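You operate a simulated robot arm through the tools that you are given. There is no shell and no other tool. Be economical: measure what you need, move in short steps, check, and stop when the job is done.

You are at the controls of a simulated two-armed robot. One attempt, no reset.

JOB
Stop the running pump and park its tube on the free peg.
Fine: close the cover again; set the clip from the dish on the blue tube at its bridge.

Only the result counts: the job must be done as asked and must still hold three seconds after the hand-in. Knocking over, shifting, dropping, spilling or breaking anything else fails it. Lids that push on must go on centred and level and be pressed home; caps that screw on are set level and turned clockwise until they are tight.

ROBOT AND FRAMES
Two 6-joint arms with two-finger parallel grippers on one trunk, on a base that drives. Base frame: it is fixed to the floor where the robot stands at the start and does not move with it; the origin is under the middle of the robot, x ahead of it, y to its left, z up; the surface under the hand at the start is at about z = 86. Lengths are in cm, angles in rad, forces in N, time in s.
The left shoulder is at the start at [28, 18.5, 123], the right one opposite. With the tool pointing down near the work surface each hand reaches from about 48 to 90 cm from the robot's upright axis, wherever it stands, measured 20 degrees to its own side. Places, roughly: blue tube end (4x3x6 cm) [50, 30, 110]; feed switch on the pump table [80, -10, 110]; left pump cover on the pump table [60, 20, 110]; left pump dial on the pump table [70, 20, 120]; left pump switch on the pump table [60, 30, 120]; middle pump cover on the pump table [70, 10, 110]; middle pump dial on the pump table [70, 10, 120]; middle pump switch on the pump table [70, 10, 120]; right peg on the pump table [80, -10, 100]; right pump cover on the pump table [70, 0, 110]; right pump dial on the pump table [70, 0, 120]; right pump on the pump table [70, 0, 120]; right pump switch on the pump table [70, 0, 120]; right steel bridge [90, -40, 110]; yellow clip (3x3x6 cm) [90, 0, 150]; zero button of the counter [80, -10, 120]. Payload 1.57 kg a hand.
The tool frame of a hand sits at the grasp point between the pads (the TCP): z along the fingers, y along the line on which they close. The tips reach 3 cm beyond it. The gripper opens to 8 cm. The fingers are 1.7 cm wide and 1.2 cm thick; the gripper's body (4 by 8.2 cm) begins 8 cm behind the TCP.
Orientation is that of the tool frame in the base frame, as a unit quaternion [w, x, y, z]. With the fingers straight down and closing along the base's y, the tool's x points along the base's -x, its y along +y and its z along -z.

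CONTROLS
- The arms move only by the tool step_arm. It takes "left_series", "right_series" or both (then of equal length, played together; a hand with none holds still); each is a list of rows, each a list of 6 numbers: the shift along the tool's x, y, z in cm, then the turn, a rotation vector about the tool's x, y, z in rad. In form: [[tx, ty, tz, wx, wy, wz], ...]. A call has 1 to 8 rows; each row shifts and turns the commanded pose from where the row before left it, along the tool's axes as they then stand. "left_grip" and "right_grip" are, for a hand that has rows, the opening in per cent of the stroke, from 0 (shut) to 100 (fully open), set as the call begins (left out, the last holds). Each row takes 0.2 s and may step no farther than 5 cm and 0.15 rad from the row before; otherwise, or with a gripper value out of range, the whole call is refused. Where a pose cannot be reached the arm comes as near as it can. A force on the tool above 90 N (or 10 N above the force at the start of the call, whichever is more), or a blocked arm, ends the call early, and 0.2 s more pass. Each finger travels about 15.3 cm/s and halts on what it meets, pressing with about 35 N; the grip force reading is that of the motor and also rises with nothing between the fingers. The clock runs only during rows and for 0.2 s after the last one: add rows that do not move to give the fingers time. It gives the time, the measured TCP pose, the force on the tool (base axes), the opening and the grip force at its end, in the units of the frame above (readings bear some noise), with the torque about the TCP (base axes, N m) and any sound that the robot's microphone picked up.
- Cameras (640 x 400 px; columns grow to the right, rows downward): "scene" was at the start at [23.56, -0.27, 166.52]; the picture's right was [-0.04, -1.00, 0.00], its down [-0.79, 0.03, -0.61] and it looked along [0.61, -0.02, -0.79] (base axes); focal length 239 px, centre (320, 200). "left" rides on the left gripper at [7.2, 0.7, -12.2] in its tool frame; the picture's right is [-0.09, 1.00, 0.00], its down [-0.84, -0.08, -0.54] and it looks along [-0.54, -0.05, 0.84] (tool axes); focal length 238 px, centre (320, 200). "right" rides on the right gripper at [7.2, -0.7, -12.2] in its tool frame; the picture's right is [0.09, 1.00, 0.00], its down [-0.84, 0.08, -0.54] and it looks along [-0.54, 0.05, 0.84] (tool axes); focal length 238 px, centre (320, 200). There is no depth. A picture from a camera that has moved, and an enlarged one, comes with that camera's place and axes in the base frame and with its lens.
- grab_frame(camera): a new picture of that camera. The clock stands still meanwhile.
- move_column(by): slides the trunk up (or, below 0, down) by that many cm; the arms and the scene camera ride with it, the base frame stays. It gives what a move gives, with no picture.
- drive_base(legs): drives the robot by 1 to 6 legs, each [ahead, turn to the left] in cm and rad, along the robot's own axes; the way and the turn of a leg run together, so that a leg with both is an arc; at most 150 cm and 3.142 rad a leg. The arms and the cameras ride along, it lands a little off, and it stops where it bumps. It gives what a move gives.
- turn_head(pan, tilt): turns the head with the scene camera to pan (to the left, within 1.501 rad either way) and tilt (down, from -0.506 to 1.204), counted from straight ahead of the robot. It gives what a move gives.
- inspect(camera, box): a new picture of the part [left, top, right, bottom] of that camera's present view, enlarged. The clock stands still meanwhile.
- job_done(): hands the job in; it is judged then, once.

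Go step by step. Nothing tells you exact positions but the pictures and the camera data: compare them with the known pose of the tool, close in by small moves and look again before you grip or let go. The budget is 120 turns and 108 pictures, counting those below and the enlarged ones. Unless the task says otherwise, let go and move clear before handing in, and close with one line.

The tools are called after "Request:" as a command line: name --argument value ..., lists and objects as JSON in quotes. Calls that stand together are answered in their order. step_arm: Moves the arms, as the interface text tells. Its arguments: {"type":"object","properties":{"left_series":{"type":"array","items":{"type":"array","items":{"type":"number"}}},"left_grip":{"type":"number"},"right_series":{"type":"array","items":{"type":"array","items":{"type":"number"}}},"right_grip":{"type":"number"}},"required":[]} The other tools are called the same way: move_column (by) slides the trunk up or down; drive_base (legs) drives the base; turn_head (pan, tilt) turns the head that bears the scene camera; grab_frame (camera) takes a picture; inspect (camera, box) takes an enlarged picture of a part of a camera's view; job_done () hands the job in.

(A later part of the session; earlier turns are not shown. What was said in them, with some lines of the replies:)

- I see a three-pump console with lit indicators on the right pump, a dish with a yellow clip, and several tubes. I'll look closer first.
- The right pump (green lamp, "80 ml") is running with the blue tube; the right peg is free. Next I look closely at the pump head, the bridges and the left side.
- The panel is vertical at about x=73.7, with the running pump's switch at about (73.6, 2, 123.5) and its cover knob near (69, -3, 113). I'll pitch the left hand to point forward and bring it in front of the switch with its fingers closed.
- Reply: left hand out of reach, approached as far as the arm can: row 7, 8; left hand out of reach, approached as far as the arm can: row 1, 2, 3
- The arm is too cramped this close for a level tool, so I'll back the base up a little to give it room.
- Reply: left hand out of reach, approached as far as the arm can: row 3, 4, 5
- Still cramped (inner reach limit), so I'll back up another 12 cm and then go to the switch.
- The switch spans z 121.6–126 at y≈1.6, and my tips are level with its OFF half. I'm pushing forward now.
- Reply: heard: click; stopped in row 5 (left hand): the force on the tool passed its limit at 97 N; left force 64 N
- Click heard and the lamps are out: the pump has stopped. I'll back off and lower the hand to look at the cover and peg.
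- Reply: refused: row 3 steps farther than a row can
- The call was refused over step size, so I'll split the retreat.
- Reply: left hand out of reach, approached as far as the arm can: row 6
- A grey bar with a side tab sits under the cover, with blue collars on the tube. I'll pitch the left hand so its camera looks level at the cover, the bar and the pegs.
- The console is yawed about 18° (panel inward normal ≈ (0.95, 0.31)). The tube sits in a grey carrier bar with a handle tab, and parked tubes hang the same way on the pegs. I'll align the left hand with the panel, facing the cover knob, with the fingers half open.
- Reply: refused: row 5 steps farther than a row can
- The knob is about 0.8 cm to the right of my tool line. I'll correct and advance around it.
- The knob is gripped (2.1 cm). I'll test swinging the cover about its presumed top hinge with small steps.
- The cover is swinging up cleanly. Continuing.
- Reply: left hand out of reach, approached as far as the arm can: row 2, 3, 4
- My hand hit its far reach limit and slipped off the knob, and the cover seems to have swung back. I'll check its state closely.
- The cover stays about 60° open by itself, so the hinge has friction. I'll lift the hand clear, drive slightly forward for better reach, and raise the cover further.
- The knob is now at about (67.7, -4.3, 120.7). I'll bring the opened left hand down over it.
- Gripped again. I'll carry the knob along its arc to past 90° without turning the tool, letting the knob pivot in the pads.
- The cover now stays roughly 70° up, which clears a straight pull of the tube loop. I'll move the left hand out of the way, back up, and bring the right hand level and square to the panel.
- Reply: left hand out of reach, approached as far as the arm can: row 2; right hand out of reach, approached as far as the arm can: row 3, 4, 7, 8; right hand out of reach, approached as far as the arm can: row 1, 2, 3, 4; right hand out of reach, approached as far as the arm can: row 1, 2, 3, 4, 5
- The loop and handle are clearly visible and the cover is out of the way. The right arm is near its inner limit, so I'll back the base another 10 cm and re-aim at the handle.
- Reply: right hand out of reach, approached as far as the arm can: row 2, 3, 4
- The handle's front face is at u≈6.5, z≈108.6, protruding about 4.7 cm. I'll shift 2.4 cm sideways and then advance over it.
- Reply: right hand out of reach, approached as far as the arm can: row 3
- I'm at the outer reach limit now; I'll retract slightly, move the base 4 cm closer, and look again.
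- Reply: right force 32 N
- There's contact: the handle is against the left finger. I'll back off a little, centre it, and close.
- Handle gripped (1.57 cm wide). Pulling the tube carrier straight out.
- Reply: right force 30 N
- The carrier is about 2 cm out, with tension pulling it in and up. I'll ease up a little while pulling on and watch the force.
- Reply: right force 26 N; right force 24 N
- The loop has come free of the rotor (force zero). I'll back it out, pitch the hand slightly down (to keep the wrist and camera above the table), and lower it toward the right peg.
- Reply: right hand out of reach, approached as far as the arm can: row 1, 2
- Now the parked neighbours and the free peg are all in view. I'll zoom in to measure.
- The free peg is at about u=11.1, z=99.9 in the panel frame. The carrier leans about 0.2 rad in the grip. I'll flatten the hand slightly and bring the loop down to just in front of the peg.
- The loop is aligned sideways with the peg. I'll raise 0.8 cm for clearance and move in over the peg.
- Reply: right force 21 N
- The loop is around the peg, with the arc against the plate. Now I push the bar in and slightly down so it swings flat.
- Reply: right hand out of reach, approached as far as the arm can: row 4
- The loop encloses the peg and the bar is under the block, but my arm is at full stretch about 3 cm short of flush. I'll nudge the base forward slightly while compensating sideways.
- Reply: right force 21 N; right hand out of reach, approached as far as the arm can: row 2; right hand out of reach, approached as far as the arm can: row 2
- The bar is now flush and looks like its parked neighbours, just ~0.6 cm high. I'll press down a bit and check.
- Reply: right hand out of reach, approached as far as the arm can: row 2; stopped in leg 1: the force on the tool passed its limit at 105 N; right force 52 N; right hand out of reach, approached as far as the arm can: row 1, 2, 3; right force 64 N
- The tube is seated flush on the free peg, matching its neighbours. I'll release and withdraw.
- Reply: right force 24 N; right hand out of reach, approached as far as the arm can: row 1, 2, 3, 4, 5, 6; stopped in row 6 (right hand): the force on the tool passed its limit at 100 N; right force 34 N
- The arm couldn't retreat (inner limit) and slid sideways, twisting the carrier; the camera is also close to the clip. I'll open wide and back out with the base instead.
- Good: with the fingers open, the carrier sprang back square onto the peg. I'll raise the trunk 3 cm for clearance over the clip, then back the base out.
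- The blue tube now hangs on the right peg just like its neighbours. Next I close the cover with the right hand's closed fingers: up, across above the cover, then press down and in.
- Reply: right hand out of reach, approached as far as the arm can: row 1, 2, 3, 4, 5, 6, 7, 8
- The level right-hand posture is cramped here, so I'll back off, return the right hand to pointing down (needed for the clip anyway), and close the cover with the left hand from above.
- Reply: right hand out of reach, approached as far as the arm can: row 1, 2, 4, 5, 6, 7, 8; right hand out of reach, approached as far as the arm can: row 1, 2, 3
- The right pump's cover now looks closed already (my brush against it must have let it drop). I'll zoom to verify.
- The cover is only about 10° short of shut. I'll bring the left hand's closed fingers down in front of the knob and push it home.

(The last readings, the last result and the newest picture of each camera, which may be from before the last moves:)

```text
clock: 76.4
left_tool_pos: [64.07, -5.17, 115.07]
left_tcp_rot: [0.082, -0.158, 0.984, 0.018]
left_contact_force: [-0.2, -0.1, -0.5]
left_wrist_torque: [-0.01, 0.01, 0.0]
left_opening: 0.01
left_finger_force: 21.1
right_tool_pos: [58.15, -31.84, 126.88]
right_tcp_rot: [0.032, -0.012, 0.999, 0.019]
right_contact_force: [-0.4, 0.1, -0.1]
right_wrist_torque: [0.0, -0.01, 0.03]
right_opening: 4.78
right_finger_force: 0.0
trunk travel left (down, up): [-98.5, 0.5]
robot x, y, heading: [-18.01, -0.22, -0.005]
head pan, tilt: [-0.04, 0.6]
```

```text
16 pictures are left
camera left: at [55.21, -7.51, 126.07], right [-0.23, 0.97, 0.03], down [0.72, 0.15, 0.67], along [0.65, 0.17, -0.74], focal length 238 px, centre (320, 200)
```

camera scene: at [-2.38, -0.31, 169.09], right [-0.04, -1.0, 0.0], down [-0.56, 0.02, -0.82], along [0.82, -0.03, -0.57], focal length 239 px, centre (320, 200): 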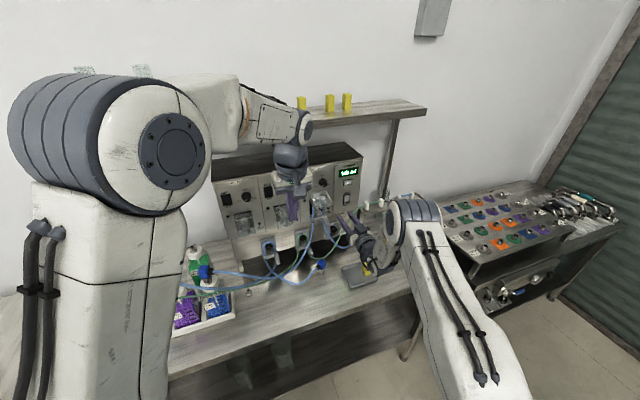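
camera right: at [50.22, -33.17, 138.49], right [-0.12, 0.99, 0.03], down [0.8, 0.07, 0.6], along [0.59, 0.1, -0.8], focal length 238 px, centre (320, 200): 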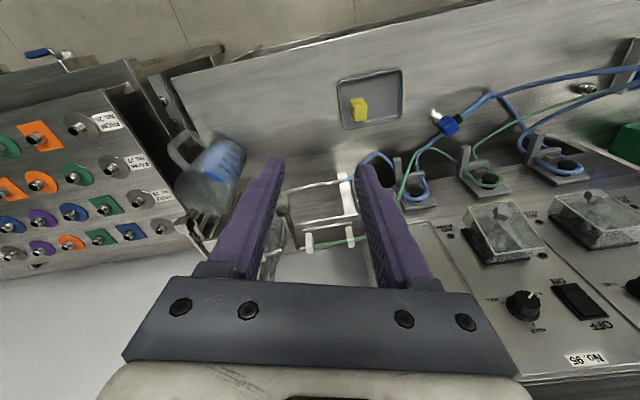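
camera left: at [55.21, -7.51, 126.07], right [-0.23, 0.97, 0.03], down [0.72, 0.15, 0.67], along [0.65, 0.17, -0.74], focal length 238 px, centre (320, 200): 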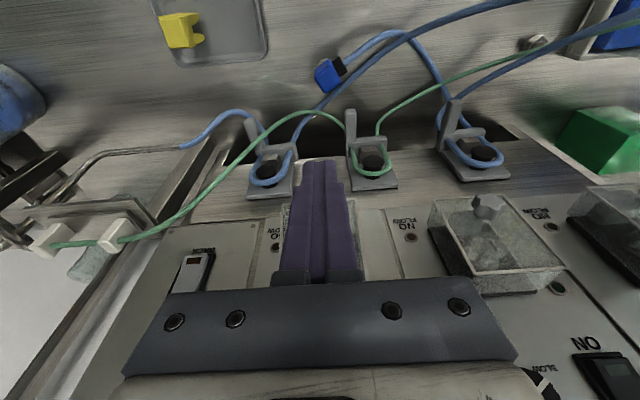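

Request:
step_arm --left_series '[[-1.5, 0, 0.26, 0, 0, 0], [-1.2, 0, 0.2, 0, 0, 0], [-0.7, 0, 0.12, 0, 0, 0], [-0.5, 0, 0.09, 0, 0, 0], [-0.4, 0, 0.07, 0, 0, 0]]'

```text
clock: 77.6
left_tool_pos: [67.78, -4.0, 115.27]
left_tcp_rot: [0.078, -0.158, 0.984, 0.021]
left_contact_force: [-26.8, -2.8, 7.1]
left_wrist_torque: [0.02, 0.7, 0.1]
left_opening: 0.0
left_finger_force: 21.7
right_tool_pos: [57.79, -31.84, 127.18]
right_tcp_rot: [0.033, -0.012, 0.999, 0.02]
right_contact_force: [-0.8, -0.6, -0.3]
right_wrist_torque: [0.02, 0.01, 0.01]
right_opening: 4.82
right_finger_force: 0.1
trunk travel left (down, up): [-98.5, 0.5]
robot x, y, heading: [-18.2, -0.13, -0.006]
head pan, tilt: [-0.04, 0.6]
```

Request:
step_arm --left_series '[[-0.4, 0, 0.07, 0, 0, 0], [0, 0, 0, 0, 0, 0]]'

Request:
step_arm --left_series '[[2, 0, -0.3, 0, 0, 0], [3, 0, -2, 0, 0, 0], [0, 3, -4, 0, 0, 0], [0, 3, -4, 0, 0, 0], [2, 4, 0, 0, 0, 0], [0, 3, 0, 0, 0, 0], [0, 0, 0, 0, 0, 0]]'

Request:
grab_frame --camera "left"

```text
clock: 78.2
left_tool_pos: [68.02, -4.11, 115.11]
left_tcp_rot: [0.074, -0.159, 0.984, 0.021]
left_contact_force: [-44.9, -11.3, 5.3]
left_wrist_torque: [-0.3, 1.2, 0.1]
left_opening: 0.02
left_finger_force: 21.1
right_tool_pos: [57.86, -31.92, 127.08]
right_tcp_rot: [0.034, -0.012, 0.999, 0.02]
right_contact_force: [-0.5, -0.8, 1.0]
right_wrist_torque: [0.01, -0.04, -0.02]
right_opening: 4.76
right_finger_force: 0.1
trunk travel left (down, up): [-98.5, 0.5]
robot x, y, heading: [-18.42, -0.0, -0.007]
head pan, tilt: [-0.04, 0.6]
```

```text
clock: 79.8
left_tool_pos: [56.66, 5.54, 124.54]
left_tcp_rot: [0.083, -0.158, 0.984, 0.019]
left_contact_force: [-0.7, 0.7, 1.2]
left_wrist_torque: [0.01, 0.01, 0.02]
left_opening: 0.0
left_finger_force: 21.2
right_tool_pos: [58.14, -31.82, 127.01]
right_tcp_rot: [0.032, -0.011, 0.999, 0.02]
right_contact_force: [-0.1, 0.3, -0.9]
right_wrist_torque: [0.0, -0.02, 0.02]
right_opening: 4.82
right_finger_force: 0.2
trunk travel left (down, up): [-98.5, 0.5]
robot x, y, heading: [-18.17, -0.36, -0.005]
head pan, tilt: [-0.04, 0.6]
```

```text
15 pictures are left
camera left: at [47.75, 3.27, 135.41], right [-0.23, 0.97, 0.03], down [0.72, 0.15, 0.67], along [0.65, 0.17, -0.74], focal length 238 px, centre (320, 200)
```

left: 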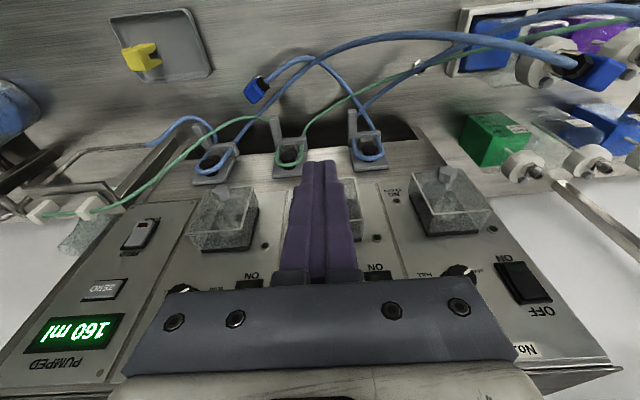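

The cover is shut like its neighbours. Now the clip: zooming in on it with the right camera, and on the blue bridge with the scene camera.

Request:
inspect --camera "right" --box '[320, 60, 420, 140]'

Request:
inspect --camera "scene" --box '[330, 160, 490, 290]'

```text
5.00 times, centred on (370, 100) of right
camera zoom: at [50.21, -33.17, 138.5], right [-0.12, 0.99, 0.03], down [0.8, 0.07, 0.6], along [0.59, 0.1, -0.8], focal length 1192 px, centre (70, 700)
```

zoom: 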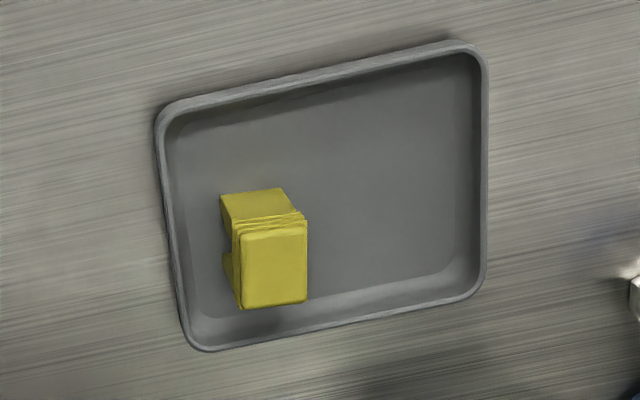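

```text
3.08 times, centred on (410, 225) of scene
camera zoom: at [6.92, -0.63, 175.08], right [-0.05, -1.0, 0.0], down [-0.56, 0.03, -0.82], along [0.82, -0.04, -0.57], focal length 735 px, centre (43, 123)
```

zoom: 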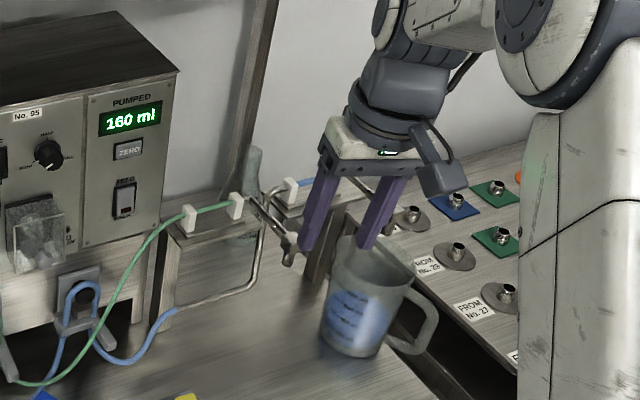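

The clip stands upright on two legs with its slot roughly along y, so I'll grip it across the legs from above and later push it down over the blue tube (which runs along the panel direction near (84, -41, 111)). Moving the right hand above the clip and yawing it.

Request:
step_arm --right_series '[[0, 0, 0, 0.04, 0.064, 0], [-1.2, 2.45, 4, 0, 0, 0], [-1.2, 2.45, 4, 0, 0, 0], [-1.2, 2.45, 4, 0, 0, 0], [-1.2, 2.45, 4, 0, 0, 0], [0, 0, 1, 0, 0, 0.15], [0, 0, 1, 0, 0, 0.15], [0, 0, 1, 0, 0, 0.15]]' --right_grip 60

Request:
step_arm --right_series '[[0, 0, 1, 0, 0, 0.15], [0, 0, 1, 0, 0, 0.15], [0, 0, 0, 0, 0, 0.15], [0, 0, 0, 0, 0, 0.15], [0, 0, 0, 0, 0, 0.15], [0, 0, 0, 0, 0, 0.07], [0, 0, 0, 0, 0, 0]]'

Request:
grab_frame --camera "right"

```text
clock: 81.6
left_tool_pos: [56.61, 5.57, 124.56]
left_tcp_rot: [0.083, -0.158, 0.984, 0.019]
left_contact_force: [-0.5, 0.1, 0.3]
left_wrist_torque: [0.0, 0.0, 0.01]
left_opening: 0.01
left_finger_force: 21.2
right_tool_pos: [62.68, -21.98, 107.91]
right_tcp_rot: [0.001, 0.212, 0.977, 0.0]
right_contact_force: [-0.2, -1.0, 0.8]
right_wrist_torque: [0.01, -0.01, -0.01]
right_opening: 4.78
right_finger_force: 0.1
trunk travel left (down, up): [-98.5, 0.5]
robot x, y, heading: [-17.89, -0.21, -0.008]
head pan, tilt: [-0.04, 0.6]
```

```text
clock: 83.2
left_tool_pos: [56.54, 5.58, 124.55]
left_tcp_rot: [0.083, -0.157, 0.984, 0.018]
left_contact_force: [1.8, 0.2, -0.5]
left_wrist_torque: [-0.02, 0.03, -0.02]
left_opening: 0.02
left_finger_force: 21.5
right_tool_pos: [62.69, -21.96, 105.85]
right_tcp_rot: [0.001, 0.583, 0.812, 0.0]
right_contact_force: [0.0, 0.5, -0.3]
right_wrist_torque: [0.01, 0.04, -0.02]
right_opening: 4.78
right_finger_force: 0.0
trunk travel left (down, up): [-98.5, 0.5]
robot x, y, heading: [-17.56, -0.11, -0.003]
head pan, tilt: [-0.04, 0.6]
```

```text
12 pictures are left
camera right: at [59.82, -15.33, 117.99], right [0.91, 0.4, 0.0], down [0.34, -0.77, 0.54], along [0.22, -0.5, -0.84], focal length 238 px, centre (320, 200)
```

right: 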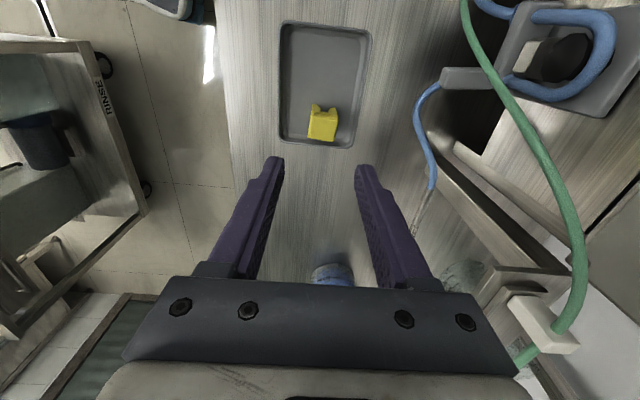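

Request:
inspect --camera "right" --box '[280, 80, 370, 150]'

```text
5.71 times, centred on (325, 115) of right
camera zoom: at [59.82, -15.33, 117.99], right [0.91, 0.4, 0.0], down [0.34, -0.77, 0.54], along [0.22, -0.5, -0.84], focal length 1362 px, centre (291, 686)
```

zoom: 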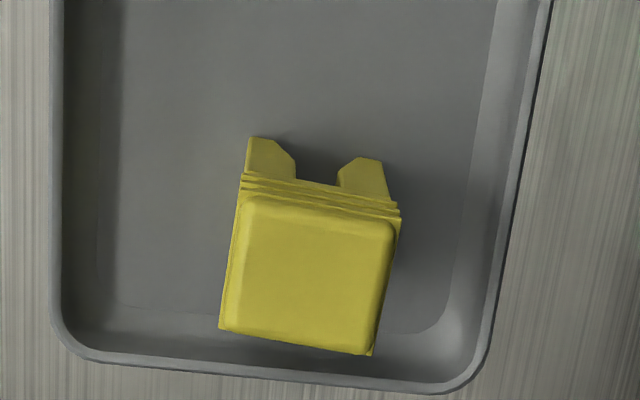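

The clip top is about 3 cm square, yawed ~6° from my hand, centred near (63.1, -22.1). I'll align, descend and grip.

Request:
step_arm --right_series '[[-0.25, 0.36, 0, 0, 0, 0.11], [0, 0, 4, 0, 0, 0], [0, 0, 4, 0, 0, 0], [0, 0, 2.5, 0, 0, 0], [0, 0, 1.8, 0, 0, 0], [0, 0, 0, 0, 0, 0]]'

Request:
inspect --camera "right" --box '[250, 60, 390, 220]'

```text
clock: 84.6
left_tool_pos: [56.6, 5.71, 124.57]
left_tcp_rot: [0.083, -0.158, 0.984, 0.019]
left_contact_force: [0.6, 0.5, -0.2]
left_wrist_torque: [-0.02, -0.01, -0.03]
left_opening: 0.01
left_finger_force: 21.7
right_tool_pos: [62.94, -21.93, 93.56]
right_tcp_rot: [0.001, 0.627, 0.779, 0.001]
right_contact_force: [0.1, -0.1, -0.8]
right_wrist_torque: [0.01, 0.01, -0.02]
right_opening: 4.78
right_finger_force: 0.1
trunk travel left (down, up): [-98.5, 0.5]
robot x, y, heading: [-18.06, -0.06, -0.009]
head pan, tilt: [-0.04, 0.6]
```

```text
2.50 times, centred on (320, 140) of right
camera zoom: at [60.89, -15.16, 105.65], right [0.95, 0.3, 0.0], down [0.25, -0.8, 0.54], along [0.17, -0.52, -0.84], focal length 596 px, centre (320, 350)
```

zoom: 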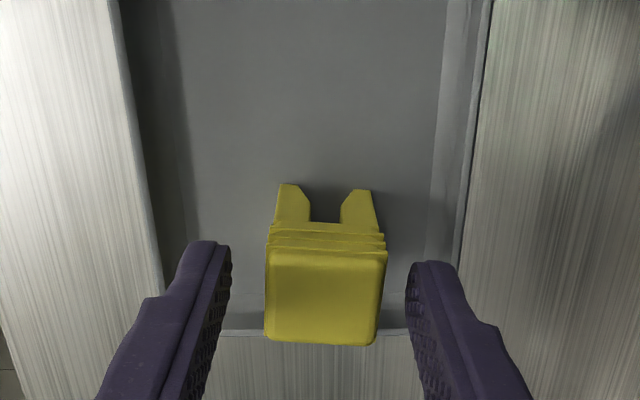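

Request:
step_arm --right_series '[[0, 0.12, 0.5, 0, 0, 0], [0, 0, 0.4, 0, 0, 0], [0, 0, 0, 0, 0, 0]]'

Request:
step_arm --right_series '[[0, 0, 0, 0, 0, 0], [0, 0, 0, 0, 0, 0], [0, 0, 0, 0, 0, 0]]' --right_grip 0

Request:
step_arm --right_series '[[0, 0, -3, 0, 0, 0], [0, 0, -4, 0, 0, 0], [0, 0, -4, 0, 0, 0], [0, 0, 0, 0, 0, 0]]'

Request:
inspect --camera "right" --box '[250, 60, 390, 220]'

```text
clock: 85.4
left_tool_pos: [56.65, 5.63, 124.56]
left_tcp_rot: [0.083, -0.158, 0.984, 0.018]
left_contact_force: [0.8, 0.5, -0.2]
left_wrist_torque: [0.0, -0.02, 0.03]
left_opening: 0.01
left_finger_force: 21.7
right_tool_pos: [63.28, -22.03, 92.8]
right_tcp_rot: [0.002, 0.628, 0.778, 0.0]
right_contact_force: [-0.6, -0.1, 0.2]
right_wrist_torque: [0.03, 0.0, -0.02]
right_opening: 4.81
right_finger_force: 0.2
trunk travel left (down, up): [-98.5, 0.5]
robot x, y, heading: [-18.13, -0.51, -0.008]
head pan, tilt: [-0.04, 0.6]
```

```text
clock: 86.2
left_tool_pos: [56.67, 5.58, 124.53]
left_tcp_rot: [0.082, -0.158, 0.984, 0.019]
left_contact_force: [0.1, 0.5, 0.2]
left_wrist_torque: [0.0, 0.0, 0.01]
left_opening: 0.0
left_finger_force: 21.3
right_tool_pos: [63.14, -22.04, 92.75]
right_tcp_rot: [0.001, 0.627, 0.779, 0.0]
right_contact_force: [0.1, -0.5, 0.9]
right_wrist_torque: [-0.02, 0.0, 0.0]
right_opening: 2.9
right_finger_force: 35.5
trunk travel left (down, up): [-98.5, 0.5]
robot x, y, heading: [-17.82, -0.06, -0.011]
head pan, tilt: [-0.04, 0.6]
```

```text
clock: 87.2
left_tool_pos: [56.68, 5.53, 124.67]
left_tcp_rot: [0.084, -0.158, 0.984, 0.018]
left_contact_force: [-0.6, -0.2, -0.7]
left_wrist_torque: [-0.02, -0.02, 0.0]
left_opening: 0.0
left_finger_force: 22.2
right_tool_pos: [63.31, -22.01, 103.8]
right_tcp_rot: [0.001, 0.627, 0.779, -0.001]
right_contact_force: [-0.8, -0.7, -1.4]
right_wrist_torque: [-0.02, -0.01, -0.03]
right_opening: 2.89
right_finger_force: 35.5
trunk travel left (down, up): [-98.5, 0.5]
robot x, y, heading: [-17.67, 0.16, -0.008]
head pan, tilt: [-0.04, 0.6]
```

```text
2.50 times, centred on (320, 140) of right
camera zoom: at [61.28, -15.15, 115.89], right [0.95, 0.3, 0.0], down [0.25, -0.8, 0.54], along [0.16, -0.52, -0.84], focal length 596 px, centre (320, 350)
```

zoom: 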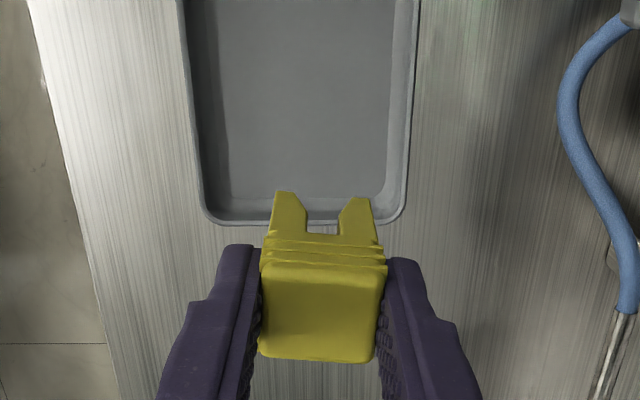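

The clip is held. I'll raise it, shift it to the bridge's y, pull the left hand back, and then drive forward so the bridge is in reach.

Request:
step_arm --right_series '[[0, 0, -5, 0, 0, -0.105], [0, 0, -5, 0, 0, 0], [0, 0, -5, 0, 0, 0], [0, 0, -5, 0, 0, 0], [-4.1, -2.75, 0, 0, 0, 0], [-4.1, -2.75, 0, 0, 0, 0], [-4.1, -2.75, 0, 0, 0, 0], [-4.1, -2.75, 0, 0, 0, 0]]' --left_series '[[0, 3, -3, 0, 0, 0], [0, 3, -1, 0, 0, 0], [4, 0, 0, 0, 0, 0], [4, 0, 0, 0, 0, 0], [4, 0, 0, 0, 0, 0], [4, 0, 0, 0, 0, 0], [4, 0, 0, 0, 0, 0], [2, 0, 0, 0, 0, 0]]'

Request:
drive_base --legs '[[22, 0]]'

Request:
grab_frame --camera "scene"

```text
clock: 89.0
left_tool_pos: [33.16, 4.39, 124.69]
left_tcp_rot: [0.083, -0.159, 0.984, 0.019]
left_contact_force: [-0.7, -1.0, -0.6]
left_wrist_torque: [0.0, -0.01, 0.03]
left_opening: 0.03
left_finger_force: 21.8
right_tool_pos: [58.16, -41.04, 123.68]
right_tcp_rot: [0.0, 0.585, 0.811, 0.0]
right_contact_force: [-0.7, -0.2, -0.1]
right_wrist_torque: [-0.02, 0.02, -0.01]
right_opening: 2.86
right_finger_force: 35.2
trunk travel left (down, up): [-98.5, 0.5]
robot x, y, heading: [-18.15, -0.39, -0.002]
head pan, tilt: [-0.04, 0.6]
```

```text
clock: 90.7
left_tool_pos: [55.59, 4.28, 124.71]
left_tcp_rot: [0.084, -0.157, 0.984, 0.02]
left_contact_force: [0.2, 0.0, 0.1]
left_wrist_torque: [-0.02, 0.0, -0.03]
left_opening: 0.01
left_finger_force: 21.6
right_tool_pos: [80.24, -41.13, 123.68]
right_tcp_rot: [0.001, 0.585, 0.811, -0.001]
right_contact_force: [1.0, -0.7, -0.6]
right_wrist_torque: [-0.01, 0.03, 0.0]
right_opening: 2.86
right_finger_force: 35.2
trunk travel left (down, up): [-98.5, 0.5]
robot x, y, heading: [4.45, -0.22, -0.007]
head pan, tilt: [-0.04, 0.6]
```

```text
8 pictures are left
camera scene: at [29.16, -0.83, 175.08], right [-0.05, -1.0, 0.0], down [-0.56, 0.03, -0.82], along [0.82, -0.04, -0.57], focal length 239 px, centre (320, 200)
```

scene: 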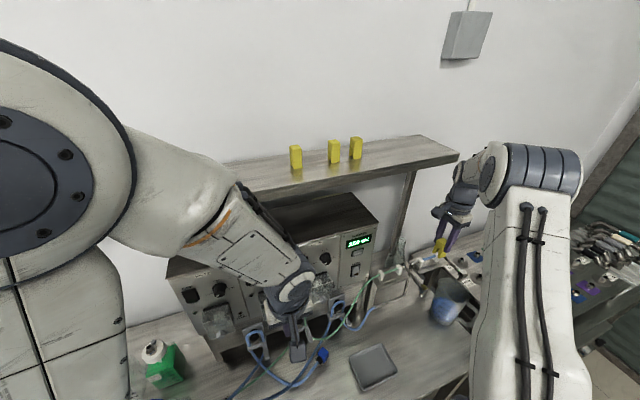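

Request:
inspect --camera "right" --box '[220, 20, 440, 220]'

```text
2.00 times, centred on (330, 120) of right
camera zoom: at [77.49, -34.59, 135.76], right [0.92, 0.4, 0.0], down [0.34, -0.77, 0.54], along [0.22, -0.5, -0.84], focal length 477 px, centre (300, 360)
```

zoom: 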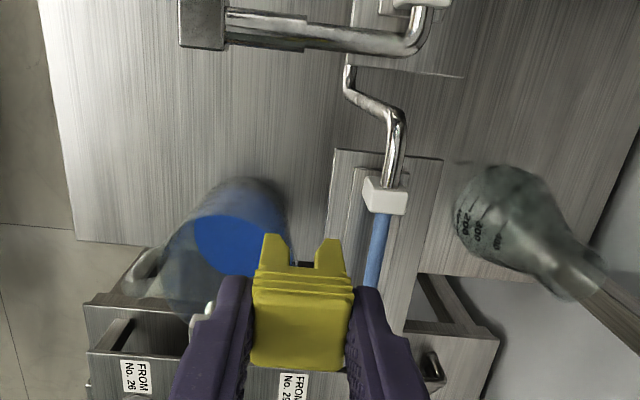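

The blue tube's mid-bridge point is about (84.8, -41.5, 110.9). I'll drive 4 cm more for reach and look again.

Request:
drive_base --legs '[[4, 0]]'

Request:
inspect --camera "right" --box '[220, 20, 440, 220]'

```text
clock: 91.5
left_tool_pos: [59.68, 4.14, 124.65]
left_tcp_rot: [0.083, -0.157, 0.984, 0.018]
left_contact_force: [0.1, 0.1, 0.1]
left_wrist_torque: [-0.01, -0.01, -0.01]
left_opening: 0.01
left_finger_force: 21.3
right_tool_pos: [84.41, -41.25, 123.56]
right_tcp_rot: [0.001, 0.586, 0.81, -0.001]
right_contact_force: [-0.5, -0.4, 0.1]
right_wrist_torque: [0.01, 0.01, -0.02]
right_opening: 2.88
right_finger_force: 34.8
trunk travel left (down, up): [-98.5, 0.5]
robot x, y, heading: [8.47, -0.3, -0.011]
head pan, tilt: [-0.04, 0.6]
```

```text
2.00 times, centred on (330, 120) of right
camera zoom: at [81.55, -34.67, 135.74], right [0.92, 0.4, 0.0], down [0.34, -0.77, 0.54], along [0.22, -0.5, -0.84], focal length 477 px, centre (300, 360)
```

zoom: 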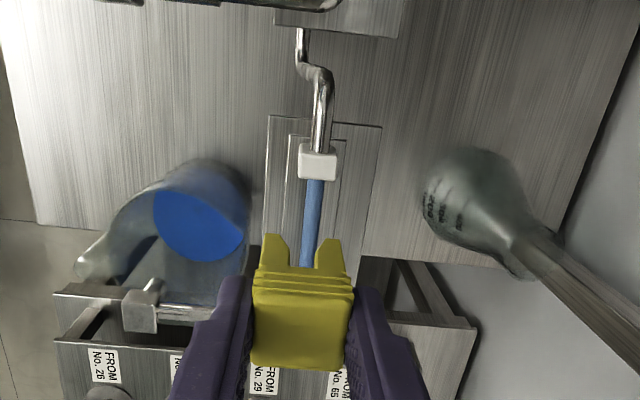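

The slot is parallel to the tube and needs about 0.6 cm of sideways correction. I'll correct and descend to just above the tube.

Request:
step_arm --right_series '[[-0.6, 0.62, 0, 0, 0, 0], [0, 0, 3, 0, 0, 0], [0, 0, 2.8, 0, 0, 0], [0, 0, 0, 0, 0, 0]]'

Request:
inspect --camera "right" --box '[270, 70, 370, 170]'

```text
clock: 92.5
left_tool_pos: [59.53, 4.14, 124.68]
left_tcp_rot: [0.082, -0.157, 0.984, 0.018]
left_contact_force: [0.7, 0.4, 0.4]
left_wrist_torque: [-0.05, -0.02, 0.03]
left_opening: 0.02
left_finger_force: 20.6
right_tool_pos: [85.15, -41.71, 118.01]
right_tcp_rot: [0.001, 0.586, 0.81, 0.0]
right_contact_force: [0.3, 0.3, 0.4]
right_wrist_torque: [-0.02, -0.01, -0.01]
right_opening: 2.88
right_finger_force: 35.2
trunk travel left (down, up): [-98.5, 0.5]
robot x, y, heading: [8.26, -0.29, -0.004]
head pan, tilt: [-0.04, 0.6]
```

```text
4.00 times, centred on (320, 120) of right
camera zoom: at [82.38, -35.18, 130.04], right [0.92, 0.4, 0.0], down [0.34, -0.77, 0.54], along [0.22, -0.5, -0.84], focal length 953 px, centre (320, 520)
```

zoom: 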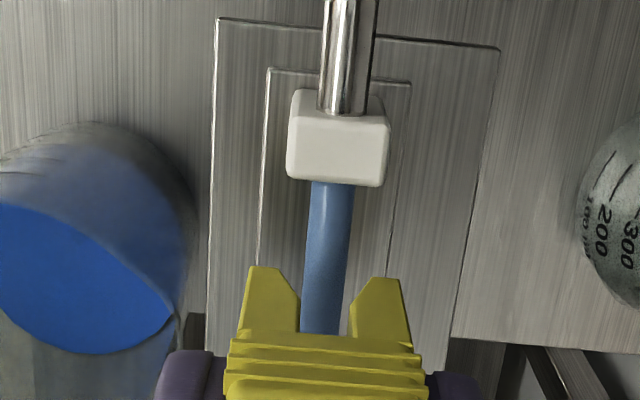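

The tube lies in the slot's mouth. Pushing the clip down onto it.

Request:
step_arm --right_series '[[0, 0.12, 0.8, 0, 0, 0], [0, 0, 0.8, 0, 0, 0], [0, 0, 0.6, 0, 0, 0], [0, 0, 0.5, 0, 0, 0], [0, 0, 0.4, 0, 0, 0]]'

Request:
inspect --camera "right" --box '[270, 70, 370, 170]'

```text
clock: 93.7
left_tool_pos: [59.6, 4.3, 124.65]
left_tcp_rot: [0.082, -0.157, 0.984, 0.017]
left_contact_force: [0.2, -0.2, -0.4]
left_wrist_torque: [0.0, 0.02, 0.02]
left_opening: 0.0
left_finger_force: 21.6
right_tool_pos: [85.25, -41.56, 114.81]
right_tcp_rot: [0.0, 0.586, 0.81, 0.001]
right_contact_force: [0.1, -0.4, -0.7]
right_wrist_torque: [0.0, 0.02, -0.01]
right_opening: 2.87
right_finger_force: 35.3
trunk travel left (down, up): [-98.5, 0.5]
robot x, y, heading: [7.99, -0.54, -0.008]
head pan, tilt: [-0.04, 0.6]
```

```text
4.00 times, centred on (320, 120) of right
camera zoom: at [82.44, -35.04, 126.86], right [0.92, 0.4, 0.0], down [0.34, -0.77, 0.54], along [0.22, -0.5, -0.84], focal length 953 px, centre (320, 520)
```

zoom: 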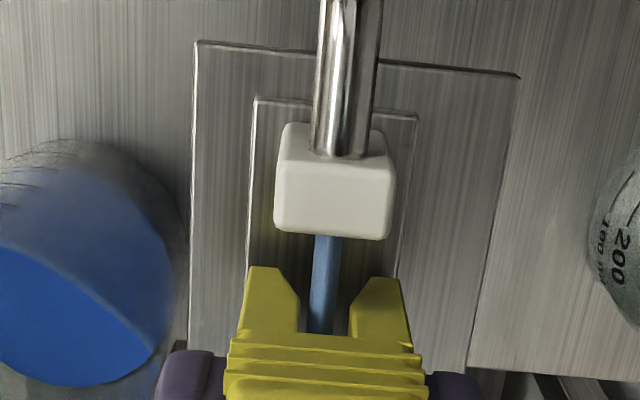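

Request:
step_arm --right_series '[[0, 0, 0.4, 0, 0, 0], [0, 0, 0.4, 0, 0, 0], [0, 0, 0.3, 0, 0, 0], [0, 0, 0.3, 0, 0, 0]]'

```text
clock: 94.7
left_tool_pos: [59.34, 4.21, 124.77]
left_tcp_rot: [0.083, -0.157, 0.984, 0.02]
left_contact_force: [0.6, -0.2, 0.5]
left_wrist_torque: [0.04, 0.01, 0.0]
left_opening: 0.03
left_finger_force: 21.2
right_tool_pos: [85.33, -41.78, 113.86]
right_tcp_rot: [0.003, 0.586, 0.811, 0.001]
right_contact_force: [-5.3, 4.9, 27.1]
right_wrist_torque: [0.26, 0.33, -0.02]
right_opening: 2.89
right_finger_force: 35.3
trunk travel left (down, up): [-98.5, 0.5]
robot x, y, heading: [8.35, -0.03, -0.009]
head pan, tilt: [-0.04, 0.6]
```

Resistance has begun (27 N). I'll press a bit further and check.

Request:
step_arm --right_series '[[0, 0, 0.3, 0, 0, 0], [0, 0, 0.2, 0, 0, 0], [0, 0, 0, 0, 0, 0]]'

Request:
inspect --camera "right" --box '[270, 70, 370, 170]'

```text
clock: 95.5
left_tool_pos: [59.52, 4.33, 124.73]
left_tcp_rot: [0.083, -0.157, 0.984, 0.018]
left_contact_force: [-0.2, 0.5, -0.4]
left_wrist_torque: [-0.03, -0.04, 0.0]
left_opening: 0.0
left_finger_force: 21.5
right_tool_pos: [85.32, -41.75, 113.14]
right_tcp_rot: [0.005, 0.586, 0.81, 0.001]
right_contact_force: [1.7, -2.2, 31.0]
right_wrist_torque: [-0.17, -0.05, 0.0]
right_opening: 2.91
right_finger_force: 35.3
trunk travel left (down, up): [-98.5, 0.5]
robot x, y, heading: [7.98, 0.12, -0.008]
head pan, tilt: [-0.04, 0.6]
```

```text
4.00 times, centred on (320, 120) of right
camera zoom: at [82.41, -35.06, 125.24], right [0.92, 0.4, 0.01], down [0.33, -0.77, 0.55], along [0.22, -0.5, -0.84], focal length 953 px, centre (320, 520)
```

zoom: 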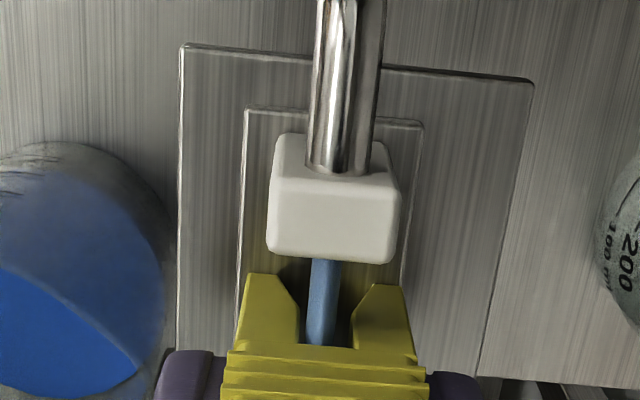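

Request:
step_arm --right_series '[[0, 0, 0.3, 0, 0, 0], [0, 0, 0.3, 0, 0, 0], [0, 0, 0, 0, 0, 0]]'

```text
clock: 96.3
left_tool_pos: [59.45, 4.19, 124.79]
left_tcp_rot: [0.083, -0.157, 0.984, 0.019]
left_contact_force: [-1.1, -0.8, 0.4]
left_wrist_torque: [0.01, -0.01, -0.01]
left_opening: 0.01
left_finger_force: 21.7
right_tool_pos: [85.33, -41.63, 112.38]
right_tcp_rot: [0.003, 0.586, 0.81, 0.0]
right_contact_force: [1.0, -2.5, 23.9]
right_wrist_torque: [-0.2, -0.03, 0.01]
right_opening: 2.93
right_finger_force: 35.3
trunk travel left (down, up): [-98.5, 0.5]
robot x, y, heading: [8.64, -0.11, -0.009]
head pan, tilt: [-0.04, 0.6]
```

Request:
inspect --camera "right" --box '[250, 70, 390, 210]'

```text
2.86 times, centred on (320, 140) of right
camera zoom: at [82.39, -35.02, 124.47], right [0.92, 0.4, 0.0], down [0.33, -0.77, 0.55], along [0.22, -0.5, -0.84], focal length 681 px, centre (320, 371)
```

zoom: 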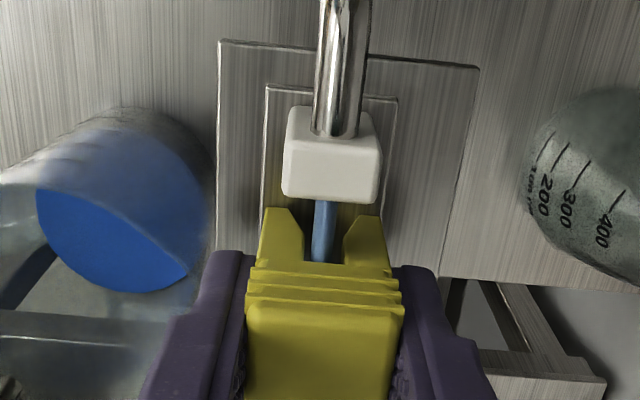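

The clip's slot has reached the tube top (it slid in my grip only after bottoming). I'll release, lift clear, then press its top once with closed fingers to be sure it's home.

Request:
step_arm --right_series '[[0, 0, 0, 0, 0, 0], [0, 0, 0, 0, 0, 0]]' --right_grip 60

Request:
step_arm --right_series '[[0, 0, -3, 0, 0, 0], [0, 0, -3, 0, 0, 0], [0, 0, 0, 0, 0, 0]]'

Request:
inspect --camera "right" --box '[250, 60, 390, 200]'

```text
clock: 96.9
left_tool_pos: [59.59, 4.11, 124.63]
left_tcp_rot: [0.083, -0.157, 0.984, 0.018]
left_contact_force: [0.8, -0.3, 1.1]
left_wrist_torque: [0.04, -0.06, -0.01]
left_opening: 0.01
left_finger_force: 21.5
right_tool_pos: [85.28, -41.68, 112.14]
right_tcp_rot: [0.0, 0.586, 0.81, 0.0]
right_contact_force: [0.3, -1.4, 0.5]
right_wrist_torque: [0.01, -0.01, 0.01]
right_opening: 4.78
right_finger_force: 0.0
trunk travel left (down, up): [-98.5, 0.5]
robot x, y, heading: [8.39, -0.71, -0.012]
head pan, tilt: [-0.04, 0.6]
```

```text
clock: 97.7
left_tool_pos: [59.53, 4.13, 124.77]
left_tcp_rot: [0.084, -0.158, 0.984, 0.019]
left_contact_force: [-0.4, 0.7, 0.3]
left_wrist_torque: [0.0, 0.0, 0.01]
left_opening: 0.0
left_finger_force: 21.1
right_tool_pos: [85.27, -41.58, 118.35]
right_tcp_rot: [0.0, 0.586, 0.81, 0.0]
right_contact_force: [1.1, -0.2, -0.3]
right_wrist_torque: [0.03, 0.01, -0.02]
right_opening: 4.78
right_finger_force: 0.2
trunk travel left (down, up): [-98.5, 0.5]
robot x, y, heading: [8.0, -0.27, -0.013]
head pan, tilt: [-0.04, 0.6]
```

```text
2.86 times, centred on (320, 130) of right
camera zoom: at [82.47, -35.04, 130.44], right [0.92, 0.4, 0.0], down [0.34, -0.77, 0.54], along [0.22, -0.5, -0.84], focal length 681 px, centre (320, 400)
```

zoom: 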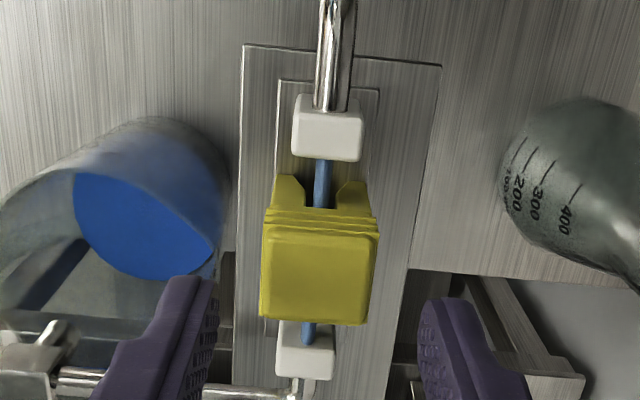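

The clip sits level on the blue tube between its posts. One confirming press with closed fingers.

Request:
step_arm --right_series '[[0, 0, 0, 0, 0, 0], [0, 0, 0, 0, 0, 0], [0, 0, 1.5, 0, 0, 0], [0, 0, 0.5, 0, 0, 0], [0, 0, 0.4, 0, 0, 0], [0, 0, 0.3, 0, 0, 0]]' --right_grip 0

```text
clock: 99.1
left_tool_pos: [59.3, 4.25, 124.81]
left_tcp_rot: [0.084, -0.157, 0.984, 0.018]
left_contact_force: [-0.2, 0.3, 0.1]
left_wrist_torque: [-0.01, -0.01, 0.0]
left_opening: 0.03
left_finger_force: 21.3
right_tool_pos: [85.49, -41.67, 116.29]
right_tcp_rot: [0.006, 0.585, 0.811, 0.001]
right_contact_force: [-5.6, 3.3, 46.1]
right_wrist_torque: [0.19, 0.26, 0.0]
right_opening: 0.0
right_finger_force: 21.4
trunk travel left (down, up): [-98.5, 0.5]
robot x, y, heading: [8.26, -0.66, -0.012]
head pan, tilt: [-0.04, 0.6]
```

It's solid at 46 N. I'll lift clear and take a final look.

Request:
step_arm --right_series '[[0, 0, -4, 0, 0, 0], [0, 0, -4, 0, 0, 0], [0, 0, -4, 0, 0, 0], [0, 0, 0, 0, 0, 0]]'

Request:
inspect --camera "scene" --box '[220, 210, 480, 370]'

```text
clock: 100.1
left_tool_pos: [59.55, 4.12, 124.73]
left_tcp_rot: [0.083, -0.158, 0.984, 0.019]
left_contact_force: [-0.2, 1.0, -0.2]
left_wrist_torque: [-0.03, 0.0, 0.0]
left_opening: 0.01
left_finger_force: 21.5
right_tool_pos: [85.46, -41.61, 127.85]
right_tcp_rot: [0.0, 0.584, 0.811, 0.0]
right_contact_force: [-0.6, -0.4, 0.0]
right_wrist_torque: [0.0, -0.01, 0.0]
right_opening: 0.0
right_finger_force: 21.2
trunk travel left (down, up): [-98.5, 0.5]
robot x, y, heading: [8.25, -0.29, -0.014]
head pan, tilt: [-0.04, 0.6]
```

```text
2.46 times, centred on (350, 290) of scene
camera zoom: at [33.19, -0.87, 175.09], right [-0.05, -1.0, 0.0], down [-0.56, 0.03, -0.83], along [0.82, -0.04, -0.56], focal length 588 px, centre (246, -22)
```

zoom: 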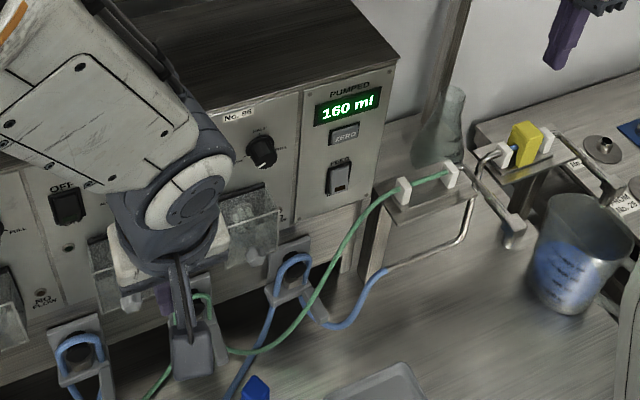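

The pump is off, the tube hangs on the right peg, the cover is shut and the clip sits on the blue tube at its bridge, with both hands clear. Handing in.

Request:
job_done

```text
The job is handed in.
```

The job is handed in. The running pump is switched off, its blue tube is on the free right peg, the cover is closed, and the dish clip is on the blue tube at its bridge.
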